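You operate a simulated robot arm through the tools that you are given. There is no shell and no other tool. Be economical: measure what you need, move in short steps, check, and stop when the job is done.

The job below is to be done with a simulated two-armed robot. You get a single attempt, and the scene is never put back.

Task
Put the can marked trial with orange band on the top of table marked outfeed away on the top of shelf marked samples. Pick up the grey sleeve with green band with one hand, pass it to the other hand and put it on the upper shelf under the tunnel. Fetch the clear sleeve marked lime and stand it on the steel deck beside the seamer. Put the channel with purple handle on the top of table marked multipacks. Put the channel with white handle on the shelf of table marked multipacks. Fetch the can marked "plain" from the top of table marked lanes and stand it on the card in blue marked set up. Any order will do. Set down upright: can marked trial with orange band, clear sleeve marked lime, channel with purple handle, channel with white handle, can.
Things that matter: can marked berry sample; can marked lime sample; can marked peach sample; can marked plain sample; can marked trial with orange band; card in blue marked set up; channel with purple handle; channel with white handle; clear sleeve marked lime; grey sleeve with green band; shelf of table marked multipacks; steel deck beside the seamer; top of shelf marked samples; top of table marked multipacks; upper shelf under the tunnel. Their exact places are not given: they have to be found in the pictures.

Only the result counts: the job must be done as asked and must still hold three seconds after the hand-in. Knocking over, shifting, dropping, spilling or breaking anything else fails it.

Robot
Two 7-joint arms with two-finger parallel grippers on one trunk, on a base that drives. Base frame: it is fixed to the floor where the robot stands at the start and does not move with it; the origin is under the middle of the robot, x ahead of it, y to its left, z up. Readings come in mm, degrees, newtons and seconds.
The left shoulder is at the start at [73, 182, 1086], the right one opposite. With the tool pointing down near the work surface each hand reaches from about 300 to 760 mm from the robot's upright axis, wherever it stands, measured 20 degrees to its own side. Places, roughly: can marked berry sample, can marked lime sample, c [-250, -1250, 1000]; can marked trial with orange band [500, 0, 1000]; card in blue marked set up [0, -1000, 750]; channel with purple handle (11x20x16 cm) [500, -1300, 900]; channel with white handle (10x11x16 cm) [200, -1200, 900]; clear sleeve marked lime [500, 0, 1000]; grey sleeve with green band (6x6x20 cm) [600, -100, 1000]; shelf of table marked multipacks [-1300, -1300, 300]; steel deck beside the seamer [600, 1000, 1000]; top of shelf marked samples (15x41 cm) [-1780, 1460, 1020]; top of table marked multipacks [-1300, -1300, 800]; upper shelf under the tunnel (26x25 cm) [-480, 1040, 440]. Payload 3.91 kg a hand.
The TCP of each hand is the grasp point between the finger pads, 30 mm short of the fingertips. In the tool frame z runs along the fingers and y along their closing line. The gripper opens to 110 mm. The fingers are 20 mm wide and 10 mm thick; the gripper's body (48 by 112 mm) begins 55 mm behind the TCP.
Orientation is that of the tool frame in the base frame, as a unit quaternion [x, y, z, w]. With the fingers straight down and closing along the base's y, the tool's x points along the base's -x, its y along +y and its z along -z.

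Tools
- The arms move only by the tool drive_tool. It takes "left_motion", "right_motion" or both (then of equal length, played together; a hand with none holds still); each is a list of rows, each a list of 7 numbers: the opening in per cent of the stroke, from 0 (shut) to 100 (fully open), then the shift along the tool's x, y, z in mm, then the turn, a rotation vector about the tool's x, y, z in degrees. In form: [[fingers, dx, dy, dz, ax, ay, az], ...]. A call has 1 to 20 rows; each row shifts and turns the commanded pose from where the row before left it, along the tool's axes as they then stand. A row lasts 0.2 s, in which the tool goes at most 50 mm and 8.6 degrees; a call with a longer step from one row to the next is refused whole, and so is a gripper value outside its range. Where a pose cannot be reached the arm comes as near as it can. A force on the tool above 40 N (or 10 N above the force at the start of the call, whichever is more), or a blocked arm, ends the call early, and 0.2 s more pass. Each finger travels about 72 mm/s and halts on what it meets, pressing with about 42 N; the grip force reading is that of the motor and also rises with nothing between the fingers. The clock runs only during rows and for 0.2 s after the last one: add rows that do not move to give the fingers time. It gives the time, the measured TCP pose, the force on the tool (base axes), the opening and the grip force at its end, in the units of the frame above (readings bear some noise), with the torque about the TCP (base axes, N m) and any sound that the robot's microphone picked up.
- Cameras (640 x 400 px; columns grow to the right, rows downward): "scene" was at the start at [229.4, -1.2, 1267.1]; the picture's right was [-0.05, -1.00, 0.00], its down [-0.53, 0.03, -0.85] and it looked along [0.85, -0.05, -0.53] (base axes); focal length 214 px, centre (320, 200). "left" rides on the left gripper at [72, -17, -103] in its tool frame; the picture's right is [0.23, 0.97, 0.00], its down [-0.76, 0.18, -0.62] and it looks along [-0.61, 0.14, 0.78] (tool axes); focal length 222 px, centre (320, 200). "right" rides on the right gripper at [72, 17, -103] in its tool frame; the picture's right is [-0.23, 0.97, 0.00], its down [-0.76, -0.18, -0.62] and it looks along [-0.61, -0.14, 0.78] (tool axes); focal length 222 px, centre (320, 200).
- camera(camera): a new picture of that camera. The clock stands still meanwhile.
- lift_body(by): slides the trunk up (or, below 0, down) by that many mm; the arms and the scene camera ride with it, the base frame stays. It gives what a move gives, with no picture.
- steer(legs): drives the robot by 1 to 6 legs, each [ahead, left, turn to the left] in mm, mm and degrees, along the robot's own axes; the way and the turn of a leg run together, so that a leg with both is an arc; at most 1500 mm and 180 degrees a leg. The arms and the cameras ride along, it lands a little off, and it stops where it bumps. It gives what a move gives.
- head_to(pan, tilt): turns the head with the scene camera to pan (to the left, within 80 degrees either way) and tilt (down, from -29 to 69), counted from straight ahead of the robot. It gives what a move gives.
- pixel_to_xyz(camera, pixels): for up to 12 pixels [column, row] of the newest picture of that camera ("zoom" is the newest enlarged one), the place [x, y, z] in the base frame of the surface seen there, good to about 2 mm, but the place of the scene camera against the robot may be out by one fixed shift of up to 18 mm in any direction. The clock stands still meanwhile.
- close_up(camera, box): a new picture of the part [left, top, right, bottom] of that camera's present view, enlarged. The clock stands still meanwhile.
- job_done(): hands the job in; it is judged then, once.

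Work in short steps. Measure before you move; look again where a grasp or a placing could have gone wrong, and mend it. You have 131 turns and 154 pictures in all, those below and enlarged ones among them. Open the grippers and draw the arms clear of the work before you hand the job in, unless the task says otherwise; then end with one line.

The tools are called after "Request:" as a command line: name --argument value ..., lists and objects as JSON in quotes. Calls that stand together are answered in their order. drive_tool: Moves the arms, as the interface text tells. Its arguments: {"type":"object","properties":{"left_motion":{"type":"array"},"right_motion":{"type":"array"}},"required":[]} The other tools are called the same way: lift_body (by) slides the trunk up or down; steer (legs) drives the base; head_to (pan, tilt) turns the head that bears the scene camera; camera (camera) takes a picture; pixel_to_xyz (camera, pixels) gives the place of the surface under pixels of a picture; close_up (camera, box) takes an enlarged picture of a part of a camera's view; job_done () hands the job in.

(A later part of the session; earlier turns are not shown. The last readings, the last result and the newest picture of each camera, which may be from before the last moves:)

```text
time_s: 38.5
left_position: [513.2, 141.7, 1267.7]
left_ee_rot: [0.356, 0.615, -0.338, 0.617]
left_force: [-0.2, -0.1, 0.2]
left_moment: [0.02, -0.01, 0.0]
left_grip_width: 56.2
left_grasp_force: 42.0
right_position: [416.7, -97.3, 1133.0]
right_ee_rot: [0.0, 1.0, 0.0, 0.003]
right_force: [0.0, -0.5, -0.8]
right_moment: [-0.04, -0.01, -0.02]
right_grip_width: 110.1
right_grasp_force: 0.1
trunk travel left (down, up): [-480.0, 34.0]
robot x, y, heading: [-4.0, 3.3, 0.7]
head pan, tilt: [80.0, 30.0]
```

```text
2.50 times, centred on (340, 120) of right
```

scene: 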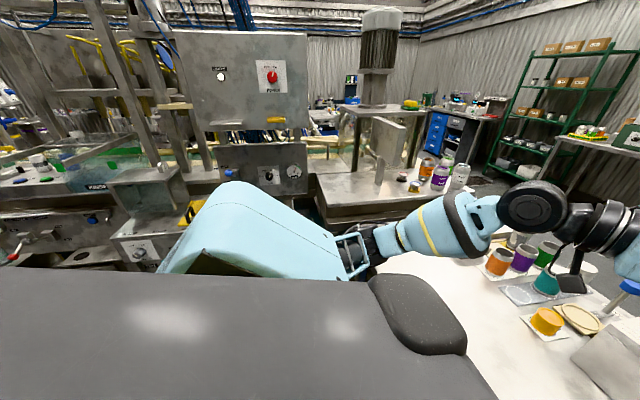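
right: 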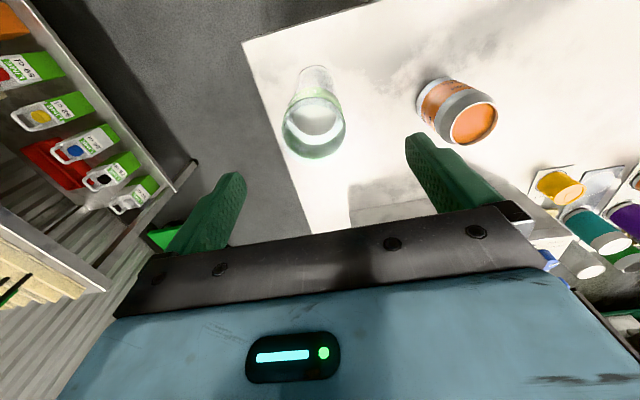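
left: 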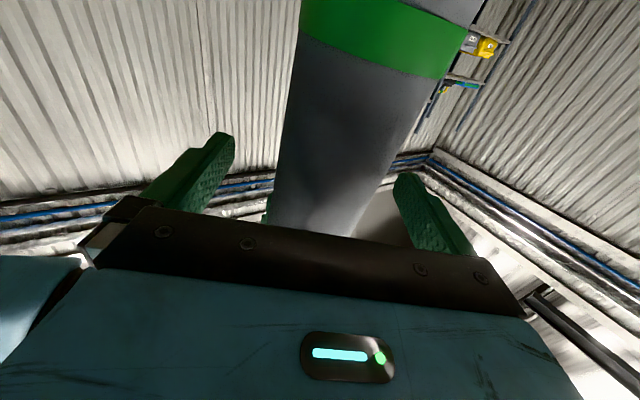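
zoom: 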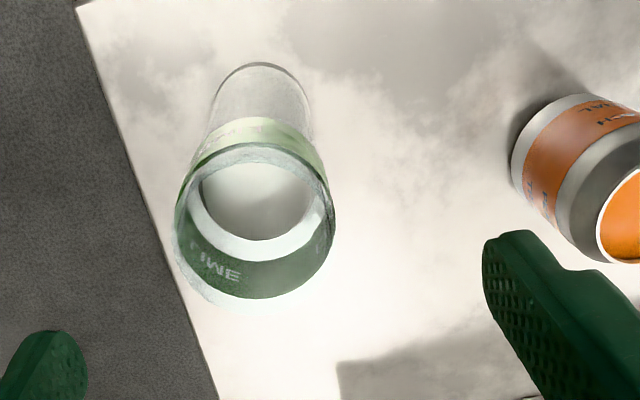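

Rim centre works out at (418,-102). Descend 133 mm, grip and lift.

Request:
drive_tool --right_motion '[[100, -1, -5, 34, 0, 0, 0], [100, 0, 0, 33, 0, 0, 0], [100, 0, 0, 33, 0, 0, 0], [100, 0, 0, 33, 0, 0, 0], [100, 0, 0, 0, 0, 0, 0], [30, 0, 0, 0, 0, 0, 0], [30, 0, 0, 0, 0, 0, 0], [30, 0, 0, 0, 0, 0, 0], [30, 0, 0, 0, 0, 0, 0], [30, 0, 0, 0, 0, 0, 0], [30, 0, 0, -10, 0, 0, 0], [30, 0, 0, -35, 0, 0, 0], [30, 0, 0, -40, 0, 0, 0], [30, 0, 0, -40, 0, 0, 0], [30, 0, 0, -40, 0, 0, 0], [30, 0, 0, -40, 0, 0, 0], [30, 0, 0, 0, 0, 0, 0]]'

Request:
camera --camera "right"

```text
time_s: 42.1
left_position: [512.2, 141.4, 1267.5]
left_ee_rot: [0.356, 0.616, -0.337, 0.617]
left_force: [-0.2, 0.2, -0.2]
left_moment: [0.02, -0.03, 0.01]
left_grip_width: 55.9
left_grasp_force: 42.1
right_position: [417.1, -103.9, 1204.1]
right_ee_rot: [0.0, 1.0, 0.0, 0.002]
right_force: [-0.3, 0.9, -2.2]
right_moment: [0.01, 0.03, 0.0]
right_grip_width: 57.0
right_grasp_force: 42.4
trunk travel left (down, up): [-480.0, 34.0]
robot x, y, heading: [0.1, 0.7, 0.6]
head pan, tilt: [80.0, 30.0]
```

```text
120 pictures are left
```

right: 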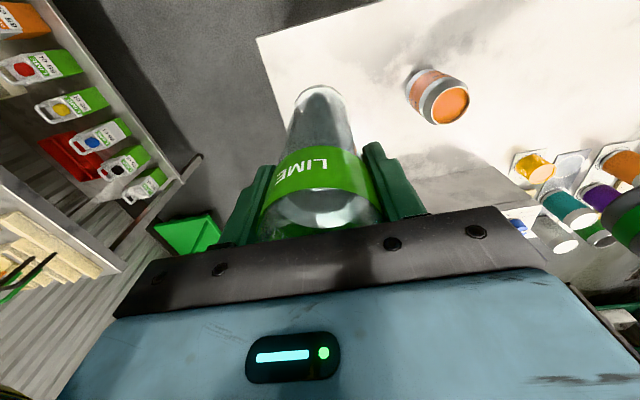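

Lime held with its base 140 mm below the TCP. Back off, turn left 90° and drive toward the seamer line.

Request:
steer --legs '[[-250, 0, 0], [0, 0, 89.4], [350, 0, 0]]'

Request:
head_to --pan -20 --tilt 35

Request:
camera --camera "scene"

Request:
head_to --pan 40 --tilt 40

Request:
camera --camera "scene"

```text
time_s: 49.5
left_position: [-393.3, 856.3, 1267.8]
left_ee_rot: [-0.181, 0.687, 0.196, 0.676]
left_force: [-0.5, 0.1, 0.1]
left_moment: [-0.02, 0.01, -0.01]
left_grip_width: 56.1
left_grasp_force: 42.2
right_position: [-148.2, 759.5, 1205.1]
right_ee_rot: [-0.706, 0.708, 0.002, 0.002]
right_force: [0.2, 0.6, -1.2]
right_moment: [-0.03, 0.0, -0.02]
right_grip_width: 57.1
right_grasp_force: 41.9
trunk travel left (down, up): [-480.0, 34.0]
robot x, y, heading: [-253.6, 340.2, 90.5]
head pan, tilt: [80.0, 30.0]
```

```text
time_s: 51.3
left_position: [-392.5, 856.0, 1267.3]
left_ee_rot: [-0.181, 0.687, 0.197, 0.675]
left_force: [1.0, -0.2, -0.6]
left_moment: [0.03, 0.01, 0.01]
left_grip_width: 56.0
left_grasp_force: 41.7
right_position: [-148.1, 761.7, 1203.8]
right_ee_rot: [-0.706, 0.708, 0.002, 0.001]
right_force: [-0.4, 0.5, -2.2]
right_moment: [-0.03, 0.03, 0.02]
right_grip_width: 57.3
right_grasp_force: 42.2
trunk travel left (down, up): [-480.0, 34.0]
robot x, y, heading: [-251.6, 341.2, 90.5]
head pan, tilt: [-20.0, 35.0]
```

```text
119 pictures are left
```

scene: 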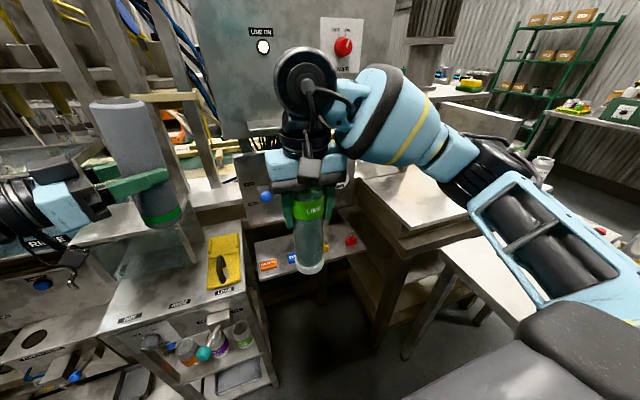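

```text
time_s: 52.6
left_position: [-392.2, 857.8, 1268.1]
left_ee_rot: [-0.182, 0.687, 0.196, 0.676]
left_force: [1.3, 0.4, -0.1]
left_moment: [0.0, 0.0, 0.0]
left_grip_width: 56.4
left_grasp_force: 42.1
right_position: [-149.5, 760.7, 1203.1]
right_ee_rot: [-0.706, 0.708, 0.002, 0.002]
right_force: [-0.4, -0.6, -1.9]
right_moment: [-0.04, -0.04, -0.03]
right_grip_width: 57.2
right_grasp_force: 41.9
trunk travel left (down, up): [-480.0, 34.0]
robot x, y, heading: [-256.4, 342.3, 90.6]
head pan, tilt: [40.0, 40.0]
```

```text
118 pictures are left
```

scene: 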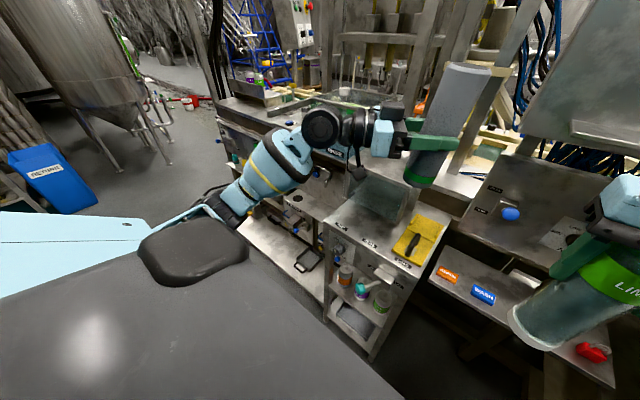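

The tunnel cabinet with shelves is at left front. First the deck: strafe right 290 and ahead 50.

Request:
steer --legs '[[50, 0, 0], [0, -285, -0.5]]'

Request:
head_to --pan -30 --tilt 40

Request:
camera --camera "scene"

Request:
camera --camera "right"

```text
time_s: 56.2
left_position: [-97.6, 911.3, 1268.3]
left_ee_rot: [-0.177, 0.688, 0.191, 0.677]
left_force: [0.4, 1.6, 0.1]
left_moment: [0.03, -0.04, -0.01]
left_grip_width: 55.9
left_grasp_force: 41.7
right_position: [145.2, 812.0, 1203.1]
right_ee_rot: [-0.701, 0.713, 0.002, 0.001]
right_force: [0.1, 0.3, -1.9]
right_moment: [0.02, 0.03, -0.01]
right_grip_width: 57.3
right_grasp_force: 41.7
trunk travel left (down, up): [-480.0, 34.0]
robot x, y, heading: [32.2, 397.4, 89.8]
head pan, tilt: [40.0, 40.0]
```

```text
time_s: 57.7
left_position: [-96.7, 911.2, 1268.4]
left_ee_rot: [-0.178, 0.688, 0.191, 0.677]
left_force: [0.4, 0.0, -0.1]
left_moment: [-0.01, -0.03, 0.01]
left_grip_width: 56.4
left_grasp_force: 42.2
right_position: [142.8, 811.8, 1203.1]
right_ee_rot: [-0.701, 0.713, 0.001, 0.002]
right_force: [0.1, 0.4, -0.8]
right_moment: [-0.04, -0.01, 0.04]
right_grip_width: 56.9
right_grasp_force: 41.7
trunk travel left (down, up): [-480.0, 34.0]
robot x, y, heading: [32.9, 396.1, 89.7]
head pan, tilt: [-30.0, 40.0]
```

```text
117 pictures are left
```

scene: 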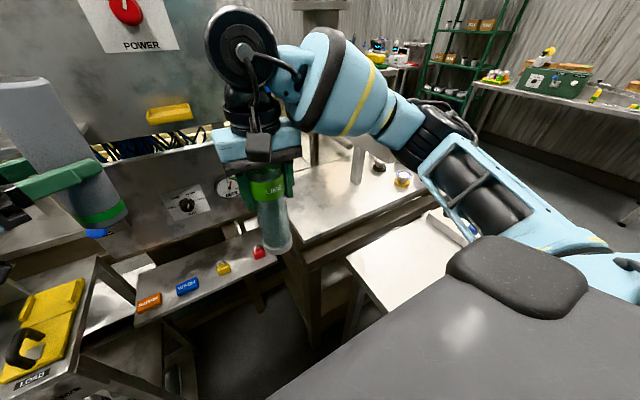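

```text
116 pictures are left
```

right: 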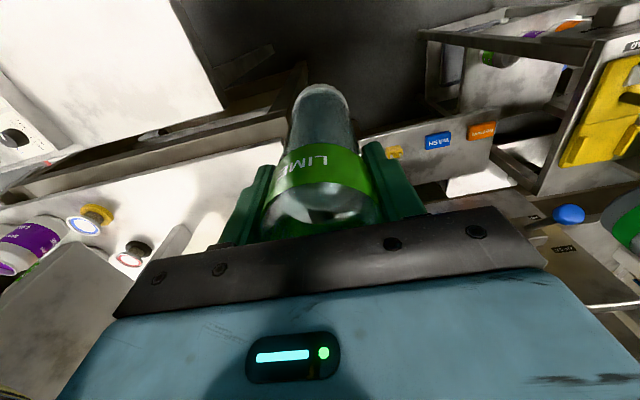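

Deck is right of the held sleeve. Measure deck points in the right-hand picture (front edge ~(180,160)) and scene (330,190).

Request:
pixel_to_xyz --camera "right" --pixels '[[150, 180], [200, 165], [250, 150], [270, 127], [220, 200], [100, 190], [200, 230], [40, 205], [220, 185], [245, 165]]'

Request:
pixel_to_xyz --camera "scene" --pixels '[[330, 190], [310, 220], [330, 170], [290, 240], [420, 190], [360, 180], [340, 210], [300, 190]]'

```text
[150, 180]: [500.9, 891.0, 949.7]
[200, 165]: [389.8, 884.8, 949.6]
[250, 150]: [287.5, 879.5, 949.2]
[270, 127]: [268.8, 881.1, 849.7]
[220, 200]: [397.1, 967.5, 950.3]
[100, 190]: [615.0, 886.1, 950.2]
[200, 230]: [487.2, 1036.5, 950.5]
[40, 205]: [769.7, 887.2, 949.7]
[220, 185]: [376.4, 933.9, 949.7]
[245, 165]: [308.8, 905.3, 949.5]
```

```text
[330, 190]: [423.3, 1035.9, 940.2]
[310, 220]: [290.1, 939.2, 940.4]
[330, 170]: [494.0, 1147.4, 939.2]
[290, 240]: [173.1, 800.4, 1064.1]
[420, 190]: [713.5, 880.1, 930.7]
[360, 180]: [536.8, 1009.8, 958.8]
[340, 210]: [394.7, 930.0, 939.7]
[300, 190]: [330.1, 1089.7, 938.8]
```

Target on the deck (370,950). Move over it, then down to 5 mm above (TCP 1097).

Request:
drive_tool --right_motion '[[30, -24, -37.5, 0, 0, 0, 0], [30, -24, -37.5, 0, 0, 0, 0], [30, -24, -37.5, 0, 0, 0, 0], [30, -24, -37.5, 0, 0, 0, 0], [30, -24, -37.5, 0, 0, 0, 0], [30, -22, -37.5, 0, 0, 0, 0], [30, 0, 0, 35, 0, 0, 0], [30, 0, 0, 35, 0, 0, 0], [30, 0, 0, 33, 0, 0, 0], [30, 0, 0, 0, 0, 0, 0]]'

Request:
camera --camera "right"

```text
time_s: 59.9
left_position: [-97.2, 910.7, 1267.6]
left_ee_rot: [-0.176, 0.688, 0.191, 0.677]
left_force: [0.2, -0.3, -0.4]
left_moment: [0.01, -0.03, -0.01]
left_grip_width: 56.1
left_grasp_force: 42.3
right_position: [372.5, 947.8, 1102.3]
right_ee_rot: [-0.701, 0.713, 0.002, 0.002]
right_force: [-0.4, 0.4, -1.9]
right_moment: [-0.03, -0.02, 0.02]
right_grip_width: 56.9
right_grasp_force: 42.2
trunk travel left (down, up): [-480.0, 34.0]
robot x, y, heading: [32.4, 394.6, 89.8]
head pan, tilt: [-30.0, 40.0]
```

```text
115 pictures are left
```

right: 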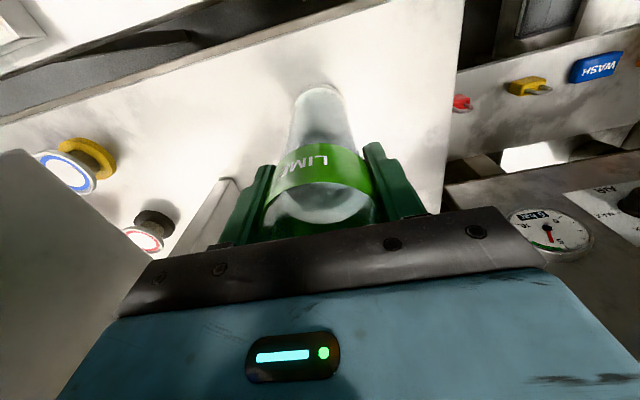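

Well over the deck. Lower 11 mm gently, then read the force.

Request:
drive_tool --right_motion '[[30, 0, 0, 4, 0, 0, 0], [30, 0, 0, 4, 0, 0, 0], [30, 0, 0, 3, 0, 0, 0], [30, 0, 0, 0, 0, 0, 0]]'

```text
time_s: 60.9
left_position: [-98.8, 908.8, 1269.5]
left_ee_rot: [-0.176, 0.688, 0.193, 0.677]
left_force: [0.2, 0.7, 0.5]
left_moment: [-0.03, 0.02, 0.03]
left_grip_width: 56.0
left_grasp_force: 42.0
right_position: [372.1, 947.8, 1096.4]
right_ee_rot: [-0.7, 0.714, 0.005, 0.005]
right_force: [5.1, 0.2, 27.8]
right_moment: [-0.55, -0.72, 0.07]
right_grip_width: 57.1
right_grasp_force: 42.5
trunk travel left (down, up): [-480.0, 34.0]
robot x, y, heading: [33.8, 396.9, 89.8]
head pan, tilt: [-30.0, 40.0]
```

Contact (28 N up). Open slowly to clear and withdraw up.

Request:
drive_tool --right_motion '[[30, 0, 0, -3, 0, 0, 0], [60, 0, 0, 0, 0, 0, 0], [100, 0, 0, 0, 0, 0, 0], [100, 0, 0, 0, 0, 0, 0], [100, 0, 0, 0, 0, 0, 0], [100, 0, 0, -20, 0, 0, 0], [100, 0, 0, -40, 0, 0, 0], [100, 0, 0, -40, 0, 0, 0], [100, 0, 0, -40, 0, 0, 0], [100, 0, 0, 0, 0, 0, 0]]'

Request:
camera --camera "right"

```text
time_s: 63.1
left_position: [-96.1, 911.6, 1267.5]
left_ee_rot: [-0.177, 0.688, 0.191, 0.677]
left_force: [0.4, -0.1, 0.0]
left_moment: [0.04, 0.02, 0.0]
left_grip_width: 56.0
left_grasp_force: 42.2
right_position: [371.5, 948.7, 1230.8]
right_ee_rot: [-0.701, 0.713, 0.001, 0.001]
right_force: [-0.4, 1.0, -0.7]
right_moment: [-0.04, 0.01, -0.02]
right_grip_width: 110.0
right_grasp_force: 0.1
trunk travel left (down, up): [-480.0, 34.0]
robot x, y, heading: [33.1, 392.5, 89.6]
head pan, tilt: [-30.0, 40.0]
```

```text
114 pictures are left
```

right: 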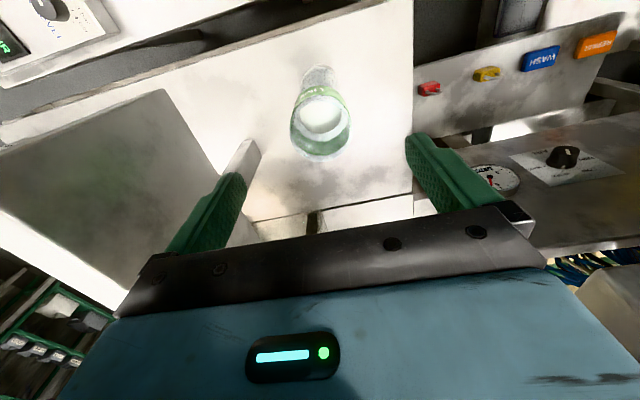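

Lime stands on the deck. Draw the right hand back and strafe left toward the tunnel, then look.

Request:
drive_tool --right_motion '[[100, 30, 36, 0, 0, 0, 0], [100, 30, 36, 0, 0, 0, 0], [100, 30, 36, 0, 0, 0, 0], [100, 30, 36, 0, 0, 0, 0], [100, 30, 20, 0, 0, 0, 0], [100, 0, 0, 0, 0, 0, 0]]'

Request:
steer --legs '[[-100, 0, 0], [0, 380, 0]]'

Request:
head_to --pan 10 --tilt 45

Request:
camera --camera "scene"

```text
time_s: 64.5
left_position: [-95.7, 911.2, 1267.6]
left_ee_rot: [-0.177, 0.688, 0.192, 0.677]
left_force: [0.0, 0.1, -0.2]
left_moment: [-0.02, 0.01, 0.0]
left_grip_width: 56.0
left_grasp_force: 42.3
right_position: [205.0, 800.3, 1233.0]
right_ee_rot: [-0.701, 0.713, 0.001, 0.001]
right_force: [-0.3, -0.1, 0.1]
right_moment: [0.01, -0.05, -0.03]
right_grip_width: 110.2
right_grasp_force: 0.1
trunk travel left (down, up): [-480.0, 34.0]
robot x, y, heading: [32.3, 398.5, 89.5]
head pan, tilt: [-30.0, 40.0]
```

```text
time_s: 69.1
left_position: [-475.9, 811.6, 1268.7]
left_ee_rot: [-0.177, 0.688, 0.192, 0.677]
left_force: [-0.4, 0.2, -1.0]
left_moment: [-0.02, 0.04, 0.01]
left_grip_width: 56.3
left_grasp_force: 41.6
right_position: [-173.5, 700.7, 1232.4]
right_ee_rot: [-0.701, 0.713, 0.002, 0.002]
right_force: [0.2, 0.2, 0.3]
right_moment: [-0.03, 0.01, 0.0]
right_grip_width: 110.0
right_grasp_force: 0.2
trunk travel left (down, up): [-480.0, 34.0]
robot x, y, heading: [-349.2, 294.6, 89.8]
head pan, tilt: [-30.0, 40.0]
```

```text
time_s: 70.2
left_position: [-476.9, 811.3, 1267.5]
left_ee_rot: [-0.177, 0.688, 0.191, 0.677]
left_force: [-0.3, 0.0, -0.1]
left_moment: [0.02, 0.0, 0.03]
left_grip_width: 56.0
left_grasp_force: 41.9
right_position: [-173.3, 700.4, 1232.5]
right_ee_rot: [-0.7, 0.714, 0.002, 0.002]
right_force: [0.5, 0.8, 0.1]
right_moment: [-0.02, 0.0, -0.03]
right_grip_width: 109.9
right_grasp_force: 0.0
trunk travel left (down, up): [-480.0, 34.0]
robot x, y, heading: [-344.0, 294.5, 89.6]
head pan, tilt: [10.0, 45.0]
```

```text
113 pictures are left
```

scene: 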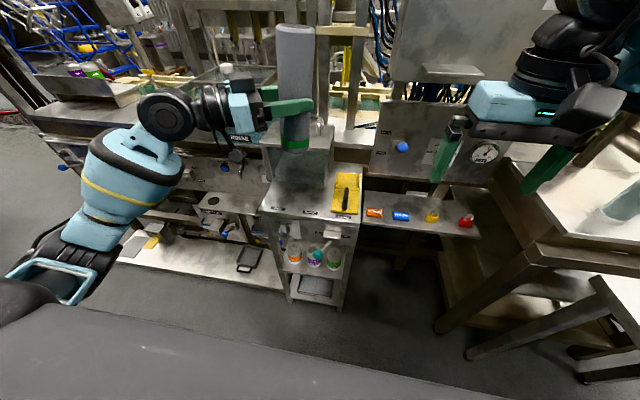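

Request:
close_up --camera "scene" --box '[230, 190, 390, 320]'

Request:
pixel_to_xyz --camera "scene" --pixels '[[285, 265], [340, 280], [310, 270], [293, 258], [315, 262], [334, 265], [270, 212], [352, 220], [310, 292], [280, 230], [350, 240], [300, 268]]'

```text
3.08 times, centred on (310, 255) of scene
```

zoom: 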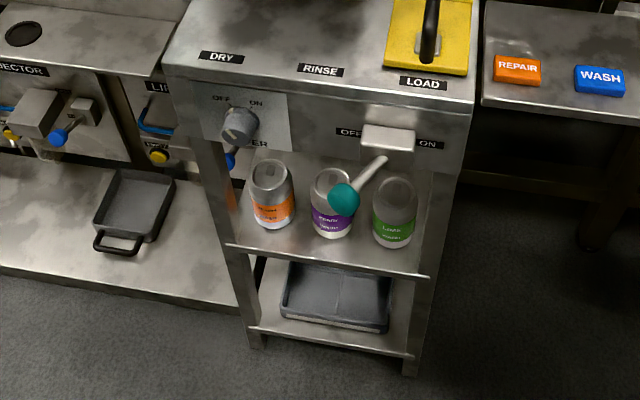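

```text
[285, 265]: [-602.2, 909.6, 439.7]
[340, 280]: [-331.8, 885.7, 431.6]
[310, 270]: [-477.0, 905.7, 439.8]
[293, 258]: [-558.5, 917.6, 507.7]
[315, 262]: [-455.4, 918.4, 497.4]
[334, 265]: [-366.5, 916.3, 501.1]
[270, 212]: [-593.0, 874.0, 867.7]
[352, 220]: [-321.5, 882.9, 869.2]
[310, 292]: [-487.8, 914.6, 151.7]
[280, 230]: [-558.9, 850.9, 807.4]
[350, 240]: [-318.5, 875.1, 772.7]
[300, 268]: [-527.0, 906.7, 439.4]
```

The tunnel cabinet's upper shelf (z≈450, x −610…−335, y from ≈905) has three cans along the front. I back off and lower the trunk to see the clearances.

Request:
steer --legs '[[-250, 0, 0]]'

Request:
lift_body --by -450

Request:
head_to --pan 10 --tilt 25

Request:
camera --camera "scene"

Request:
close_up --camera "scene" --box '[260, 140, 420, 260]'

```text
time_s: 72.0
left_position: [-475.9, 568.4, 1268.0]
left_ee_rot: [-0.176, 0.689, 0.191, 0.677]
left_force: [1.3, -1.1, -1.0]
left_moment: [-0.03, 0.05, 0.02]
left_grip_width: 56.4
left_grasp_force: 41.9
right_position: [-173.9, 457.9, 1232.8]
right_ee_rot: [-0.7, 0.714, 0.002, 0.001]
right_force: [0.1, -0.4, -0.2]
right_moment: [-0.01, 0.0, -0.02]
right_grip_width: 110.1
right_grasp_force: 0.0
trunk travel left (down, up): [-480.0, 34.0]
robot x, y, heading: [-341.6, 52.9, 89.5]
head pan, tilt: [10.0, 45.0]
```

```text
refused: -450 is not a number from -400 to 400
```

```text
time_s: 72.8
left_position: [-476.1, 570.0, 1267.0]
left_ee_rot: [-0.176, 0.689, 0.19, 0.677]
left_force: [-0.3, -0.2, -0.2]
left_moment: [0.01, -0.01, -0.01]
left_grip_width: 55.9
left_grasp_force: 42.0
right_position: [-172.4, 458.1, 1233.1]
right_ee_rot: [-0.7, 0.714, 0.001, 0.001]
right_force: [0.6, 0.3, 0.2]
right_moment: [-0.02, -0.01, -0.02]
right_grip_width: 110.2
right_grasp_force: 0.1
trunk travel left (down, up): [-480.0, 34.0]
robot x, y, heading: [-346.4, 53.8, 89.7]
head pan, tilt: [10.0, 25.0]
```

```text
111 pictures are left
```

scene: 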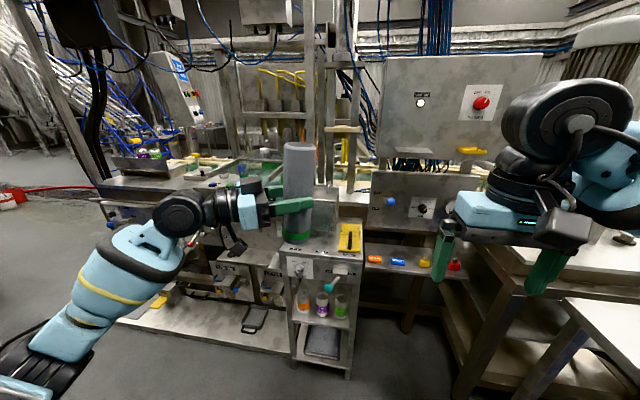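

```text
3.33 times, centred on (340, 200) of scene
```

zoom: 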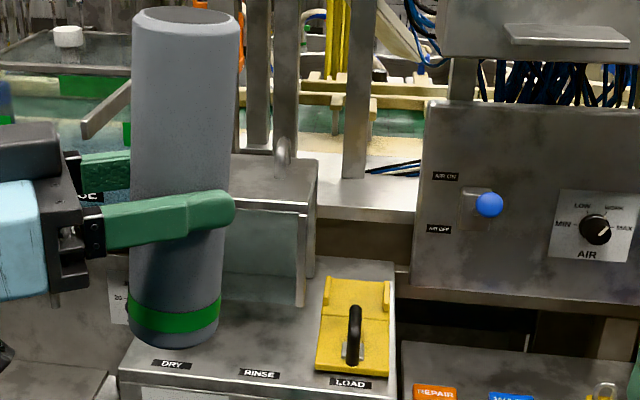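

Lower in a 400 step.

Request:
lift_body --by -400

Request:
head_to --pan 12 --tilt 20

Request:
camera --camera "scene"

Request:
close_up --camera "scene" --box '[240, 150, 420, 285]'

```text
time_s: 76.6
left_position: [-475.7, 569.3, 868.9]
left_ee_rot: [-0.176, 0.688, 0.19, 0.678]
left_force: [-0.4, 0.1, -0.4]
left_moment: [-0.02, -0.02, 0.02]
left_grip_width: 56.1
left_grasp_force: 42.1
right_position: [-171.4, 457.4, 831.6]
right_ee_rot: [-0.699, 0.715, 0.0, 0.002]
right_force: [12.1, 11.2, -10.3]
right_moment: [-0.51, 1.18, 0.71]
right_grip_width: 110.2
right_grasp_force: 0.0
trunk travel left (down, up): [-80.0, 434.0]
robot x, y, heading: [-346.9, 51.5, 89.5]
head pan, tilt: [10.0, 25.0]
```

```text
time_s: 77.3
left_position: [-474.8, 570.2, 868.0]
left_ee_rot: [-0.176, 0.688, 0.191, 0.677]
left_force: [-0.9, -0.6, 0.1]
left_moment: [0.01, 0.0, -0.01]
left_grip_width: 56.0
left_grasp_force: 41.9
right_position: [-173.2, 456.7, 832.3]
right_ee_rot: [-0.7, 0.714, 0.001, 0.002]
right_force: [-0.1, -0.7, -0.5]
right_moment: [0.02, -0.01, 0.05]
right_grip_width: 110.0
right_grasp_force: 0.0
trunk travel left (down, up): [-80.0, 434.0]
robot x, y, heading: [-345.2, 51.0, 89.3]
head pan, tilt: [12.0, 20.0]
```

```text
109 pictures are left
```

scene: 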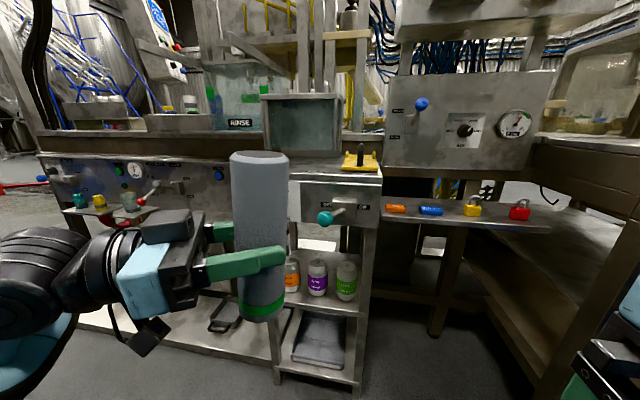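

```text
2.96 times, centred on (330, 218) of scene
```

zoom: 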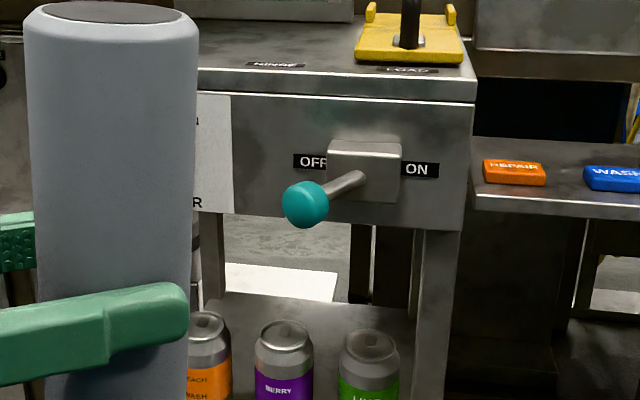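

Now the shelf is visible: measure can tops, box underside, shelf back edge, legs.

Request:
pixel_to_xyz --camera "zoom" --pixels '[[285, 213], [450, 228], [285, 335], [368, 345], [208, 325], [320, 310], [400, 312], [240, 305], [440, 300], [305, 205], [390, 290], [330, 340]]'

Request:
pixel_to_xyz --camera "scene" --pixels '[[300, 262], [317, 264], [346, 267], [330, 300], [362, 312], [282, 335], [375, 250], [300, 240], [333, 262], [355, 250], [296, 305], [318, 305]]'

```text
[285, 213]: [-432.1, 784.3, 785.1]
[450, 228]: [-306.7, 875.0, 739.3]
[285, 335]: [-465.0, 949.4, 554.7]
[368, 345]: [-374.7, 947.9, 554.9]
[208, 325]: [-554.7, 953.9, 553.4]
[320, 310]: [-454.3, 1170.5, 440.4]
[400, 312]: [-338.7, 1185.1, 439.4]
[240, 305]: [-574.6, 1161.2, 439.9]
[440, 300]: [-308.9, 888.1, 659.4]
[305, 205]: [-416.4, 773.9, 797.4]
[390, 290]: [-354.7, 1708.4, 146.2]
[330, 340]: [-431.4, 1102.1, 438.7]
```

```text
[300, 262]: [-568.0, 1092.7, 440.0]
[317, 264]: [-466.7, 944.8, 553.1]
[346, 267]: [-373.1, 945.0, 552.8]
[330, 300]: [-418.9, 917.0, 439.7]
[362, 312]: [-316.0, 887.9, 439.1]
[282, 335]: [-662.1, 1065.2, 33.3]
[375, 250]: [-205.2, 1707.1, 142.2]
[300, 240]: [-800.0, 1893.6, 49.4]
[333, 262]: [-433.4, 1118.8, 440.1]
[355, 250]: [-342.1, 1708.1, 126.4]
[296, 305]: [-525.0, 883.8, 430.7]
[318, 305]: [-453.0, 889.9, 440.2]
```

Clearances: shelf z≈450, can tops 564, box underside ≈745, free zone behind the cans y≥985. To place over the cans I must hold the sleeve near one end, so I regrip in the air: the right takes the sleeve's top again, then the left slides down to its lower end. First bring the left to the hand-over pose.

Request:
drive_tool --left_motion '[[30, 0, -30, 20, 0, 0, 0], [30, 0, -20, 40, 0, 0, 0], [30, 0, 0, 40, 0, 0, 0], [30, 0, 0, 40, 0, 0, 0], [30, 0, 0, 40, 0, 0, 0], [30, 0, 0, 40, 0, 0, 0], [30, 0, 0, 0, 0, 0, 0]]' --right_motion '[[100, 0, 20, -30, 0, 0, 0], [100, 0, 25, -30, 0, 0, 0], [100, 0, 25, -30, 0, 0, 0], [100, 0, 25, -11, 0, 0, 0], [100, 0, 0, 0, 0, 0, 0], [100, 0, 0, 0, 0, 0, 0], [100, 0, 0, 0, 0, 0, 0]]'

Request:
camera --camera "right"

```text
time_s: 77.6
left_position: [-468.5, 565.5, 867.4]
left_ee_rot: [-0.178, 0.688, 0.191, 0.677]
left_force: [0.0, 1.0, 0.0]
left_moment: [0.03, -0.02, 0.01]
left_grip_width: 55.9
left_grasp_force: 42.1
right_position: [-174.0, 459.6, 835.8]
right_ee_rot: [-0.702, 0.713, -0.005, 0.007]
right_force: [8.0, 4.8, -8.0]
right_moment: [0.09, 0.79, 0.49]
right_grip_width: 110.3
right_grasp_force: 0.1
trunk travel left (down, up): [-80.0, 434.0]
robot x, y, heading: [-346.9, 53.0, 89.4]
head pan, tilt: [12.0, 20.0]
stopped in row 1 (right hand): the force on the tool passed its limit at 101 N (the readings are from after the stop); the commanded pose is now the measured one
```

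```text
107 pictures are left
```

right: 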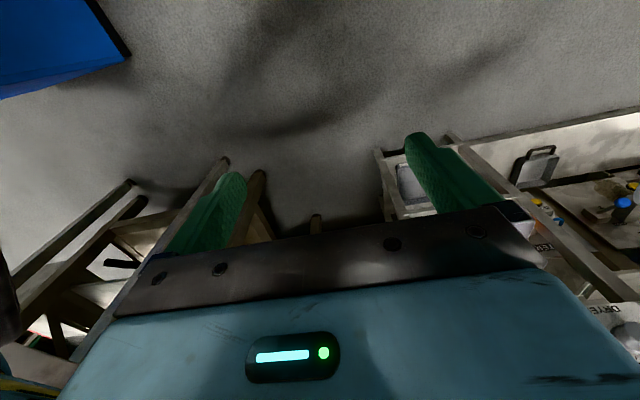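

The right hand met something (101 N). Look at it.

Request:
head_to --pan -35 --tilt 30

Request:
camera --camera "scene"

```text
time_s: 78.7
left_position: [-469.0, 567.0, 867.5]
left_ee_rot: [-0.177, 0.689, 0.192, 0.677]
left_force: [-0.1, 0.2, -0.8]
left_moment: [0.03, 0.02, -0.01]
left_grip_width: 56.3
left_grasp_force: 41.9
right_position: [-172.4, 456.8, 833.8]
right_ee_rot: [0.707, -0.707, 0.008, -0.013]
right_force: [57.5, -17.9, -84.4]
right_moment: [9.17, 4.3, 5.34]
right_grip_width: 109.9
right_grasp_force: 0.0
trunk travel left (down, up): [-80.0, 434.0]
robot x, y, heading: [-347.4, 54.7, 89.3]
head pan, tilt: [-35.0, 30.0]
```

```text
106 pictures are left
```

scene: 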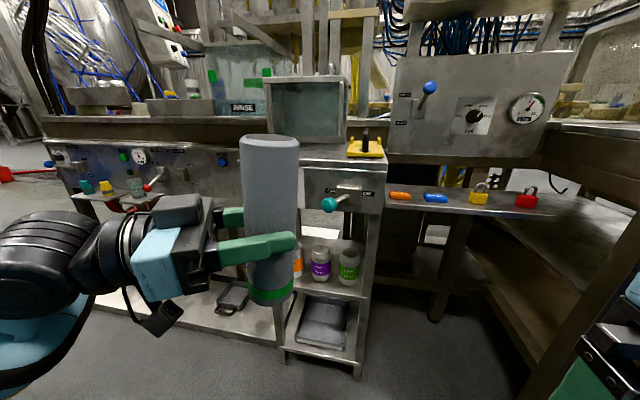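

The head's turn presses on the right gripper (view did not turn). Turn the head back and move the right hand forward, away from the head.

Request:
head_to --pan 15 --tilt 25

Request:
drive_tool --right_motion '[[100, -15, -15, 0, 0, 0, 0], [100, -20, -15, 10, 0, 0, 0], [100, -20, 0, 0, 0, 0, 0]]'

Request:
camera --camera "scene"

```text
time_s: 79.9
left_position: [-469.8, 566.4, 867.2]
left_ee_rot: [-0.176, 0.689, 0.19, 0.677]
left_force: [-0.7, -0.4, -0.4]
left_moment: [0.0, 0.02, -0.03]
left_grip_width: 56.4
left_grasp_force: 41.7
right_position: [-174.7, 458.3, 837.6]
right_ee_rot: [-0.702, 0.712, -0.003, 0.006]
right_force: [13.9, 7.2, -21.2]
right_moment: [0.87, 0.91, 0.86]
right_grip_width: 109.8
right_grasp_force: 0.0
trunk travel left (down, up): [-80.0, 434.0]
robot x, y, heading: [-347.6, 51.0, 89.6]
head pan, tilt: [15.0, 25.0]
```

```text
time_s: 80.7
left_position: [-469.8, 566.9, 867.3]
left_ee_rot: [-0.177, 0.688, 0.191, 0.677]
left_force: [-0.4, 0.4, -0.4]
left_moment: [0.02, 0.0, -0.02]
left_grip_width: 56.0
left_grasp_force: 42.6
right_position: [-141.8, 513.4, 827.7]
right_ee_rot: [-0.702, 0.712, -0.004, 0.006]
right_force: [-0.4, 0.5, -0.5]
right_moment: [0.0, 0.0, -0.02]
right_grip_width: 110.1
right_grasp_force: 0.0
trunk travel left (down, up): [-80.0, 434.0]
robot x, y, heading: [-344.2, 53.4, 89.4]
head pan, tilt: [15.0, 25.0]
```

```text
105 pictures are left
```

scene: 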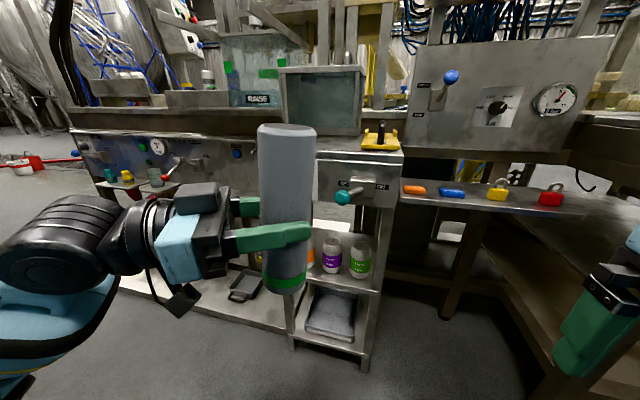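

Freed. Now move the left to the hand-over pose and the right to just behind the sleeve (ahead ≈495), at 65 mm above the left grip.

Request:
drive_tool --left_motion '[[30, 0, -30, 20, 0, 0, 0], [30, 0, -20, 40, 0, 0, 0], [30, 0, 0, 40, 0, 0, 0], [30, 0, 0, 40, 0, 0, 0], [30, 0, 0, 40, 0, 0, 0], [30, 0, 0, 40, 0, 0, 0], [30, 0, 0, 0, 0, 0, 0], [30, 0, 0, 0, 0, 0, 0]]' --right_motion '[[100, -10, 0, -35, 0, 0, 0], [100, -15, 0, -35, 0, 0, 0], [100, -15, 0, -35, 0, 0, 0], [100, 0, 30, 0, 0, 0, 0], [100, 0, 30, 0, 0, 0, 0], [100, 0, 30, 0, 0, 0, 0], [100, 0, 30, 0, 0, 0, 0], [100, 0, 0, 0, 0, 0, 0]]'

Request:
camera --camera "right"

Request:
camera --camera "scene"

```text
time_s: 82.5
left_position: [-254.2, 633.7, 862.1]
left_ee_rot: [-0.178, 0.689, 0.192, 0.676]
left_force: [-7.5, 0.5, -9.2]
left_moment: [0.61, -0.92, -0.55]
left_grip_width: 56.3
left_grasp_force: 42.1
right_position: [-268.2, 555.7, 918.3]
right_ee_rot: [-0.702, 0.712, -0.003, 0.007]
right_force: [6.5, -0.4, 9.7]
right_moment: [0.1, 0.38, -0.05]
right_grip_width: 106.4
right_grasp_force: 0.0
right hand out of reach, approached as far as the arm can: row 3
trunk travel left (down, up): [-80.0, 434.0]
robot x, y, heading: [-345.5, 51.7, 89.5]
head pan, tilt: [15.0, 25.0]
```

```text
104 pictures are left
```

right: 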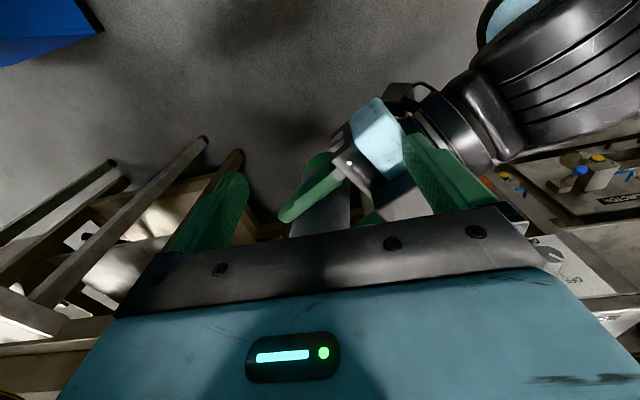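

```text
103 pictures are left
```

scene: 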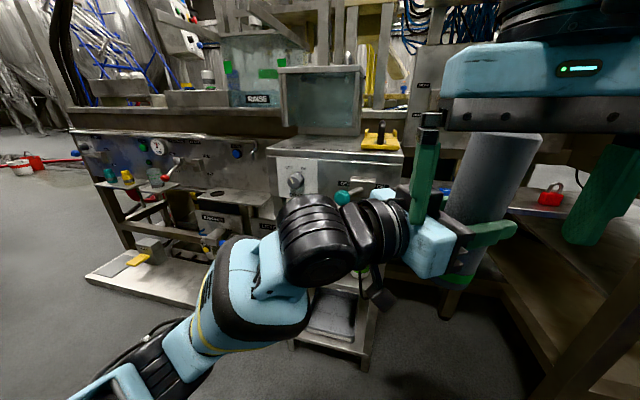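

Right's finger lightly touches the left gripper. Lower the left 12 mm, shift the right 19 mm to its right, then advance it 78 mm around the sleeve top.

Request:
drive_tool --left_motion '[[30, 6, 0, 0, 0, 0, 0], [30, 8, 0, 0, 0, 0, 0], [30, 0, 0, 0, 0, 0, 0], [30, 0, 0, 0, 0, 0, 0], [30, 0, 0, 0, 0, 0, 0], [30, 0, 0, 0, 0, 0, 0], [30, 0, 0, 0, 0, 0, 0]]' --right_motion '[[100, 0, 0, 0, 0, 0, 0], [100, 0, -10, 0, 0, 0, 0], [100, 0, -9, 0, 0, 0, 0], [100, -26, 0, 0, 0, 0, 0], [100, -26, 0, 0, 0, 0, 0], [100, -26, 0, 0, 0, 0, 0], [100, 0, 0, 0, 0, 0, 0]]'

Request:
camera --camera "right"

```text
time_s: 83.6
left_position: [-259.0, 642.6, 848.2]
left_ee_rot: [-0.187, 0.688, 0.194, 0.674]
left_force: [-0.8, 3.0, 0.8]
left_moment: [-0.18, -0.02, -0.22]
left_grip_width: 56.0
left_grasp_force: 41.7
right_position: [-252.5, 579.7, 917.9]
right_ee_rot: [0.713, -0.701, 0.013, -0.003]
right_force: [0.6, -4.0, -0.9]
right_moment: [-0.04, -0.02, 0.17]
right_grip_width: 110.0
right_grasp_force: 0.0
trunk travel left (down, up): [-80.0, 434.0]
robot x, y, heading: [-349.2, 55.6, 89.2]
head pan, tilt: [15.0, 25.0]
stopped in row 5 (left hand): the force on the tool passed its limit at 56 N (the readings are from after the stop); the commanded pose is now the measured one
```

```text
102 pictures are left
```

right: 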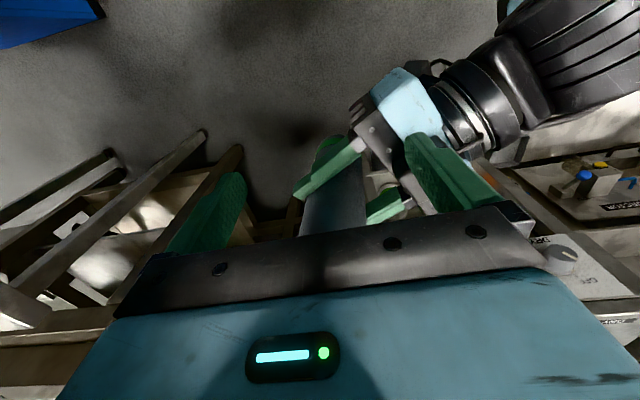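

Contact again (56 N). Look from the head camera.

Request:
close_up --camera "scene" --box '[340, 30, 640, 320]'

Request:
camera --camera "left"

```text
1.38 times, centred on (490, 175) of scene
```

zoom: 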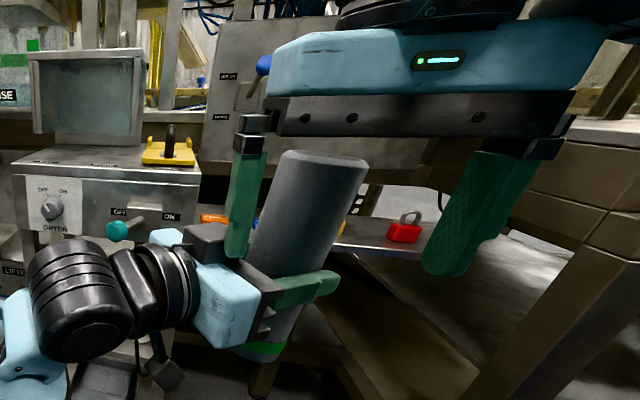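

```text
100 pictures are left
```

left: 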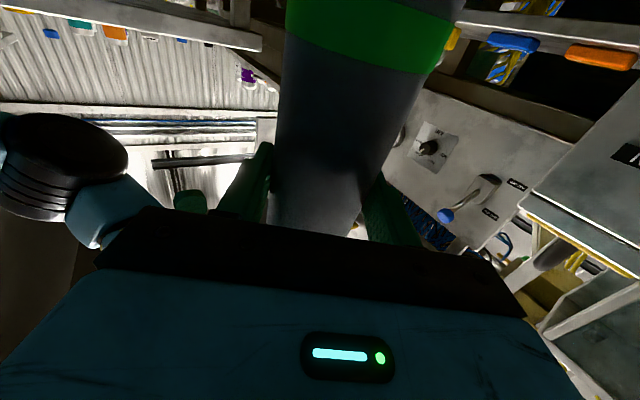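

The right hand's open finger strikes a block atop the left gripper. Back it off, narrow the opening to 70 %, then advance again.

Request:
drive_tool --right_motion '[[100, 25, 0, 0, 0, 0, 0], [70, 0, 0, 0, 0, 0, 0], [70, 0, 0, 0, 0, 0, 0], [70, -20, 0, 0, 0, 0, 0], [70, -20, 0, 0, 0, 0, 0], [70, -20, 0, 0, 0, 0, 0], [70, -20, 0, 0, 0, 0, 0], [70, -8, 0, 0, 0, 0, 0], [70, 0, 0, 0, 0, 0, 0]]'

Request:
camera --camera "right"

Request:
close_up --camera "scene" --box '[340, 30, 640, 320]'

```text
time_s: 84.9
left_position: [-264.0, 650.8, 847.0]
left_ee_rot: [-0.198, 0.687, 0.197, 0.671]
left_force: [0.2, 1.2, 0.6]
left_moment: [-0.2, 0.06, -0.11]
left_grip_width: 56.0
left_grasp_force: 41.9
right_position: [-255.5, 598.9, 918.7]
right_ee_rot: [0.722, -0.692, 0.021, 0.0]
right_force: [0.1, -2.0, -2.1]
right_moment: [-0.07, -0.06, 0.13]
right_grip_width: 76.8
right_grasp_force: 0.0
trunk travel left (down, up): [-80.0, 434.0]
robot x, y, heading: [-346.0, 52.1, 89.7]
head pan, tilt: [15.0, 25.0]
stopped in row 6 (left hand): the force on the tool passed its limit at 55 N (the readings are from after the stop); the commanded pose is now the measured one
```

```text
99 pictures are left
```

right: 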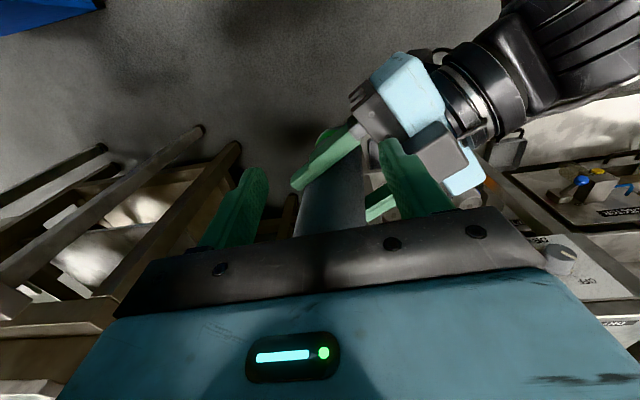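

```text
1.38 times, centred on (490, 175) of scene
```

zoom: 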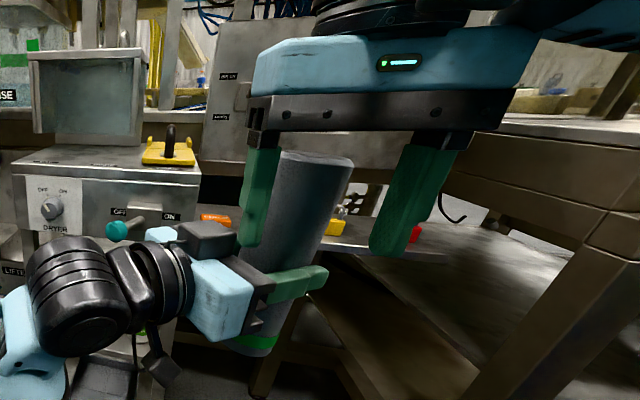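

Still touching the block; the right can't rise, so back it off, lower the left another 22 mm and advance again.

Request:
drive_tool --right_motion '[[70, 25, 0, 0, 0, 0, 0], [70, 5, 0, 0, 0, 0, 0], [70, 0, 0, 0, 0, 0, 0], [70, 0, 0, 0, 0, 0, 0], [70, -20, 0, 0, 0, 0, 0], [70, -20, 0, 0, 0, 0, 0], [70, -20, 0, 0, 0, 0, 0], [70, -20, 0, 0, 0, 0, 0], [70, 0, 0, 0, 0, 0, 0]]' --left_motion '[[30, 0, 0, 0, 0, 0, 0], [30, 8, 0, 0, 0, 0, 0], [30, 8, 0, 0, 0, 0, 0], [30, 8, 0, 0, 0, 0, 0], [30, 0, 0, 0, 0, 0, 0], [30, 0, 0, 0, 0, 0, 0], [30, 0, 0, 0, 0, 0, 0], [30, 0, 0, 0, 0, 0, 0], [30, 0, 0, 0, 0, 0, 0]]'

Request:
camera --camera "right"

Request:
close_up --camera "scene" --box '[340, 30, 640, 320]'

```text
time_s: 86.9
left_position: [-262.3, 649.2, 823.4]
left_ee_rot: [-0.196, 0.687, 0.196, 0.671]
left_force: [-0.7, 0.2, -0.3]
left_moment: [0.03, 0.02, 0.01]
left_grip_width: 56.1
left_grasp_force: 41.3
right_position: [-256.3, 649.4, 916.5]
right_ee_rot: [0.722, -0.692, 0.018, 0.0]
right_force: [-0.2, 0.5, -0.2]
right_moment: [-0.01, -0.01, 0.0]
right_grip_width: 77.1
right_grasp_force: 0.1
trunk travel left (down, up): [-80.0, 434.0]
robot x, y, heading: [-348.8, 54.0, 89.7]
head pan, tilt: [15.0, 25.0]
```

```text
97 pictures are left
```

right: 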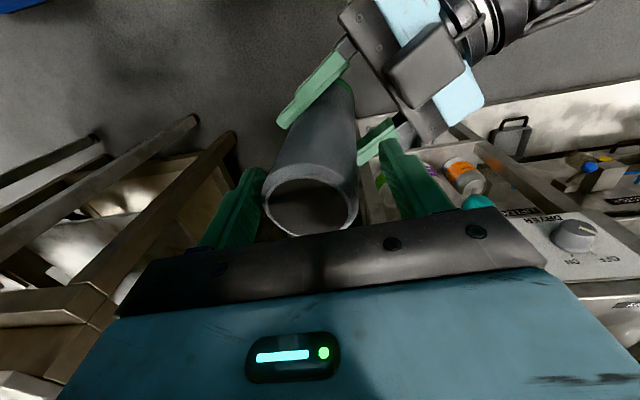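

```text
1.38 times, centred on (490, 175) of scene
```

zoom: 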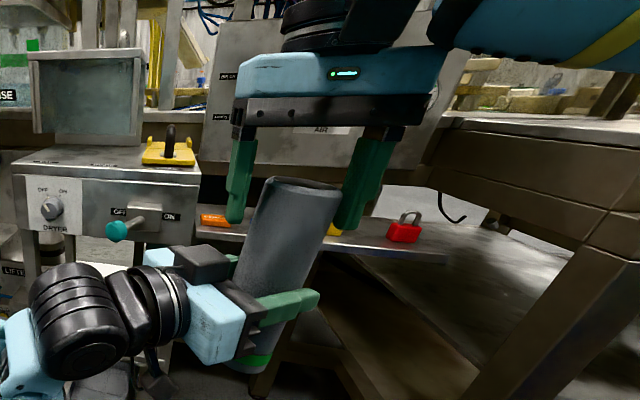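

Right fingers straddle the top. Tilt the right 6° to match the sleeve's lean and close it.

Request:
drive_tool --right_motion '[[70, 0, 0, 0, -6, 0, 0], [70, 0, 0, 3, 0, 0, 0], [30, 0, 0, 0, 0, 0, 0], [30, 0, 0, 0, 0, 0, 0], [30, 0, 0, 0, 0, 0, 0], [30, 0, 0, 0, 0, 0, 0]]'

Request:
camera --camera "right"

```text
time_s: 88.3
left_position: [-263.2, 651.5, 823.3]
left_ee_rot: [-0.198, 0.686, 0.198, 0.671]
left_force: [-35.1, -4.8, -5.3]
left_moment: [-0.23, -0.99, 0.31]
left_grip_width: 56.3
left_grasp_force: 41.8
right_position: [-254.0, 649.2, 914.0]
right_ee_rot: [0.719, -0.694, -0.014, 0.036]
right_force: [34.6, 3.6, 3.9]
right_moment: [0.57, -2.12, -0.4]
right_grip_width: 56.6
right_grasp_force: 41.7
trunk travel left (down, up): [-80.0, 434.0]
robot x, y, heading: [-346.7, 52.0, 89.7]
head pan, tilt: [15.0, 25.0]
```

```text
95 pictures are left
```

right: 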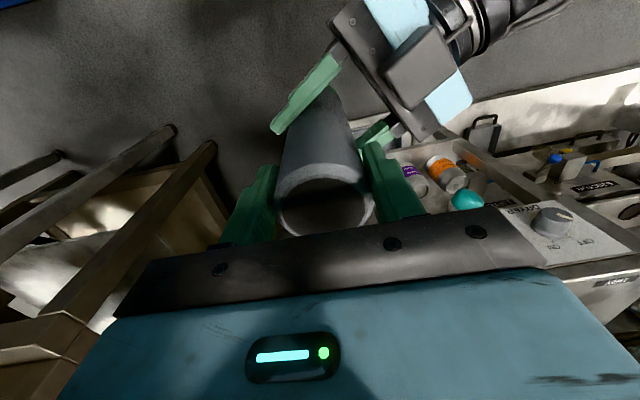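

Right grips the top. Open the left, lower it 62 mm along the sleeve and re-close near the lower end.

Request:
drive_tool --left_motion '[[100, 0, 0, 0, 0, 0, 0], [100, 0, 0, 0, 0, 0, 0], [100, 0, 0, 0, 0, 0, 0], [100, 20, 0, -2, 0, 0, 0], [100, 21, 0, -2, 0, 0, 0], [100, 21, 0, -1, 0, 0, 0], [100, 0, 0, 0, 0, 0, 0]]'

Request:
camera --camera "left"

Request:
close_up --camera "scene" --box '[340, 30, 640, 320]'

```text
time_s: 89.9
left_position: [-267.9, 646.2, 760.3]
left_ee_rot: [-0.197, 0.687, 0.196, 0.671]
left_force: [0.3, -0.6, 0.8]
left_moment: [-0.02, 0.01, -0.02]
left_grip_width: 109.8
left_grasp_force: 0.0
right_position: [-257.1, 649.2, 912.9]
right_ee_rot: [0.721, -0.692, -0.017, 0.038]
right_force: [-0.6, 0.3, -0.7]
right_moment: [0.01, 0.01, 0.02]
right_grip_width: 56.3
right_grasp_force: 42.2
trunk travel left (down, up): [-80.0, 434.0]
robot x, y, heading: [-345.7, 51.1, 89.8]
head pan, tilt: [15.0, 25.0]
```

```text
94 pictures are left
```

left: 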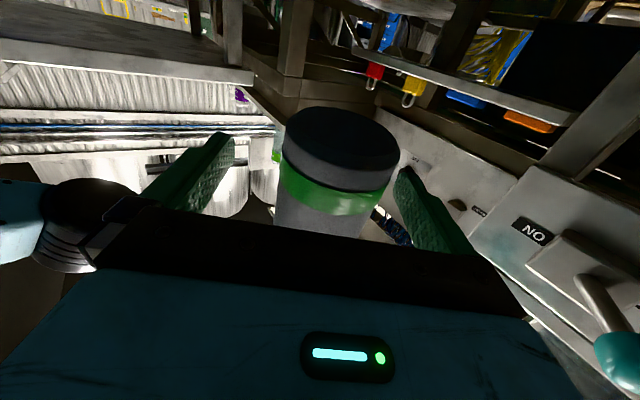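

```text
1.38 times, centred on (490, 175) of scene
```

zoom: 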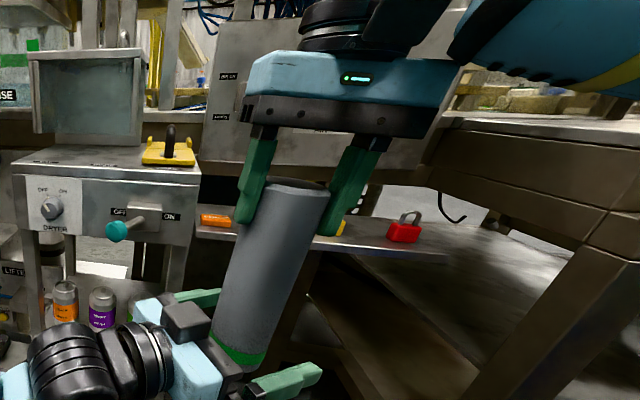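

Sleeve's lower end lies between the left fingers. Match its lean (≈5°), close left.

Request:
drive_tool --left_motion '[[100, 0, 0, 0, 0, 4.7, 0.8], [100, 0, 0, 0, 0, 0, 0], [30, 0, 0, 0, 0, 0, 0], [30, 0, 0, 0, 0, 0, 0], [30, 0, 0, 0, 0, 0, 0], [30, 0, 0, 0, 0, 0, 0], [30, 0, 0, 0, 0, 0, 0]]'

```text
time_s: 91.5
left_position: [-269.3, 646.8, 761.6]
left_ee_rot: [-0.203, 0.715, 0.194, 0.64]
left_force: [-9.5, 18.1, 1.4]
left_moment: [-1.51, -0.46, 0.5]
left_grip_width: 56.2
left_grasp_force: 42.4
right_position: [-256.0, 648.3, 912.4]
right_ee_rot: [0.72, -0.693, -0.014, 0.038]
right_force: [11.1, -19.1, -1.2]
right_moment: [-1.32, -1.02, -0.22]
right_grip_width: 56.3
right_grasp_force: 41.9
trunk travel left (down, up): [-80.0, 434.0]
robot x, y, heading: [-343.7, 51.2, 89.4]
head pan, tilt: [15.0, 25.0]
```

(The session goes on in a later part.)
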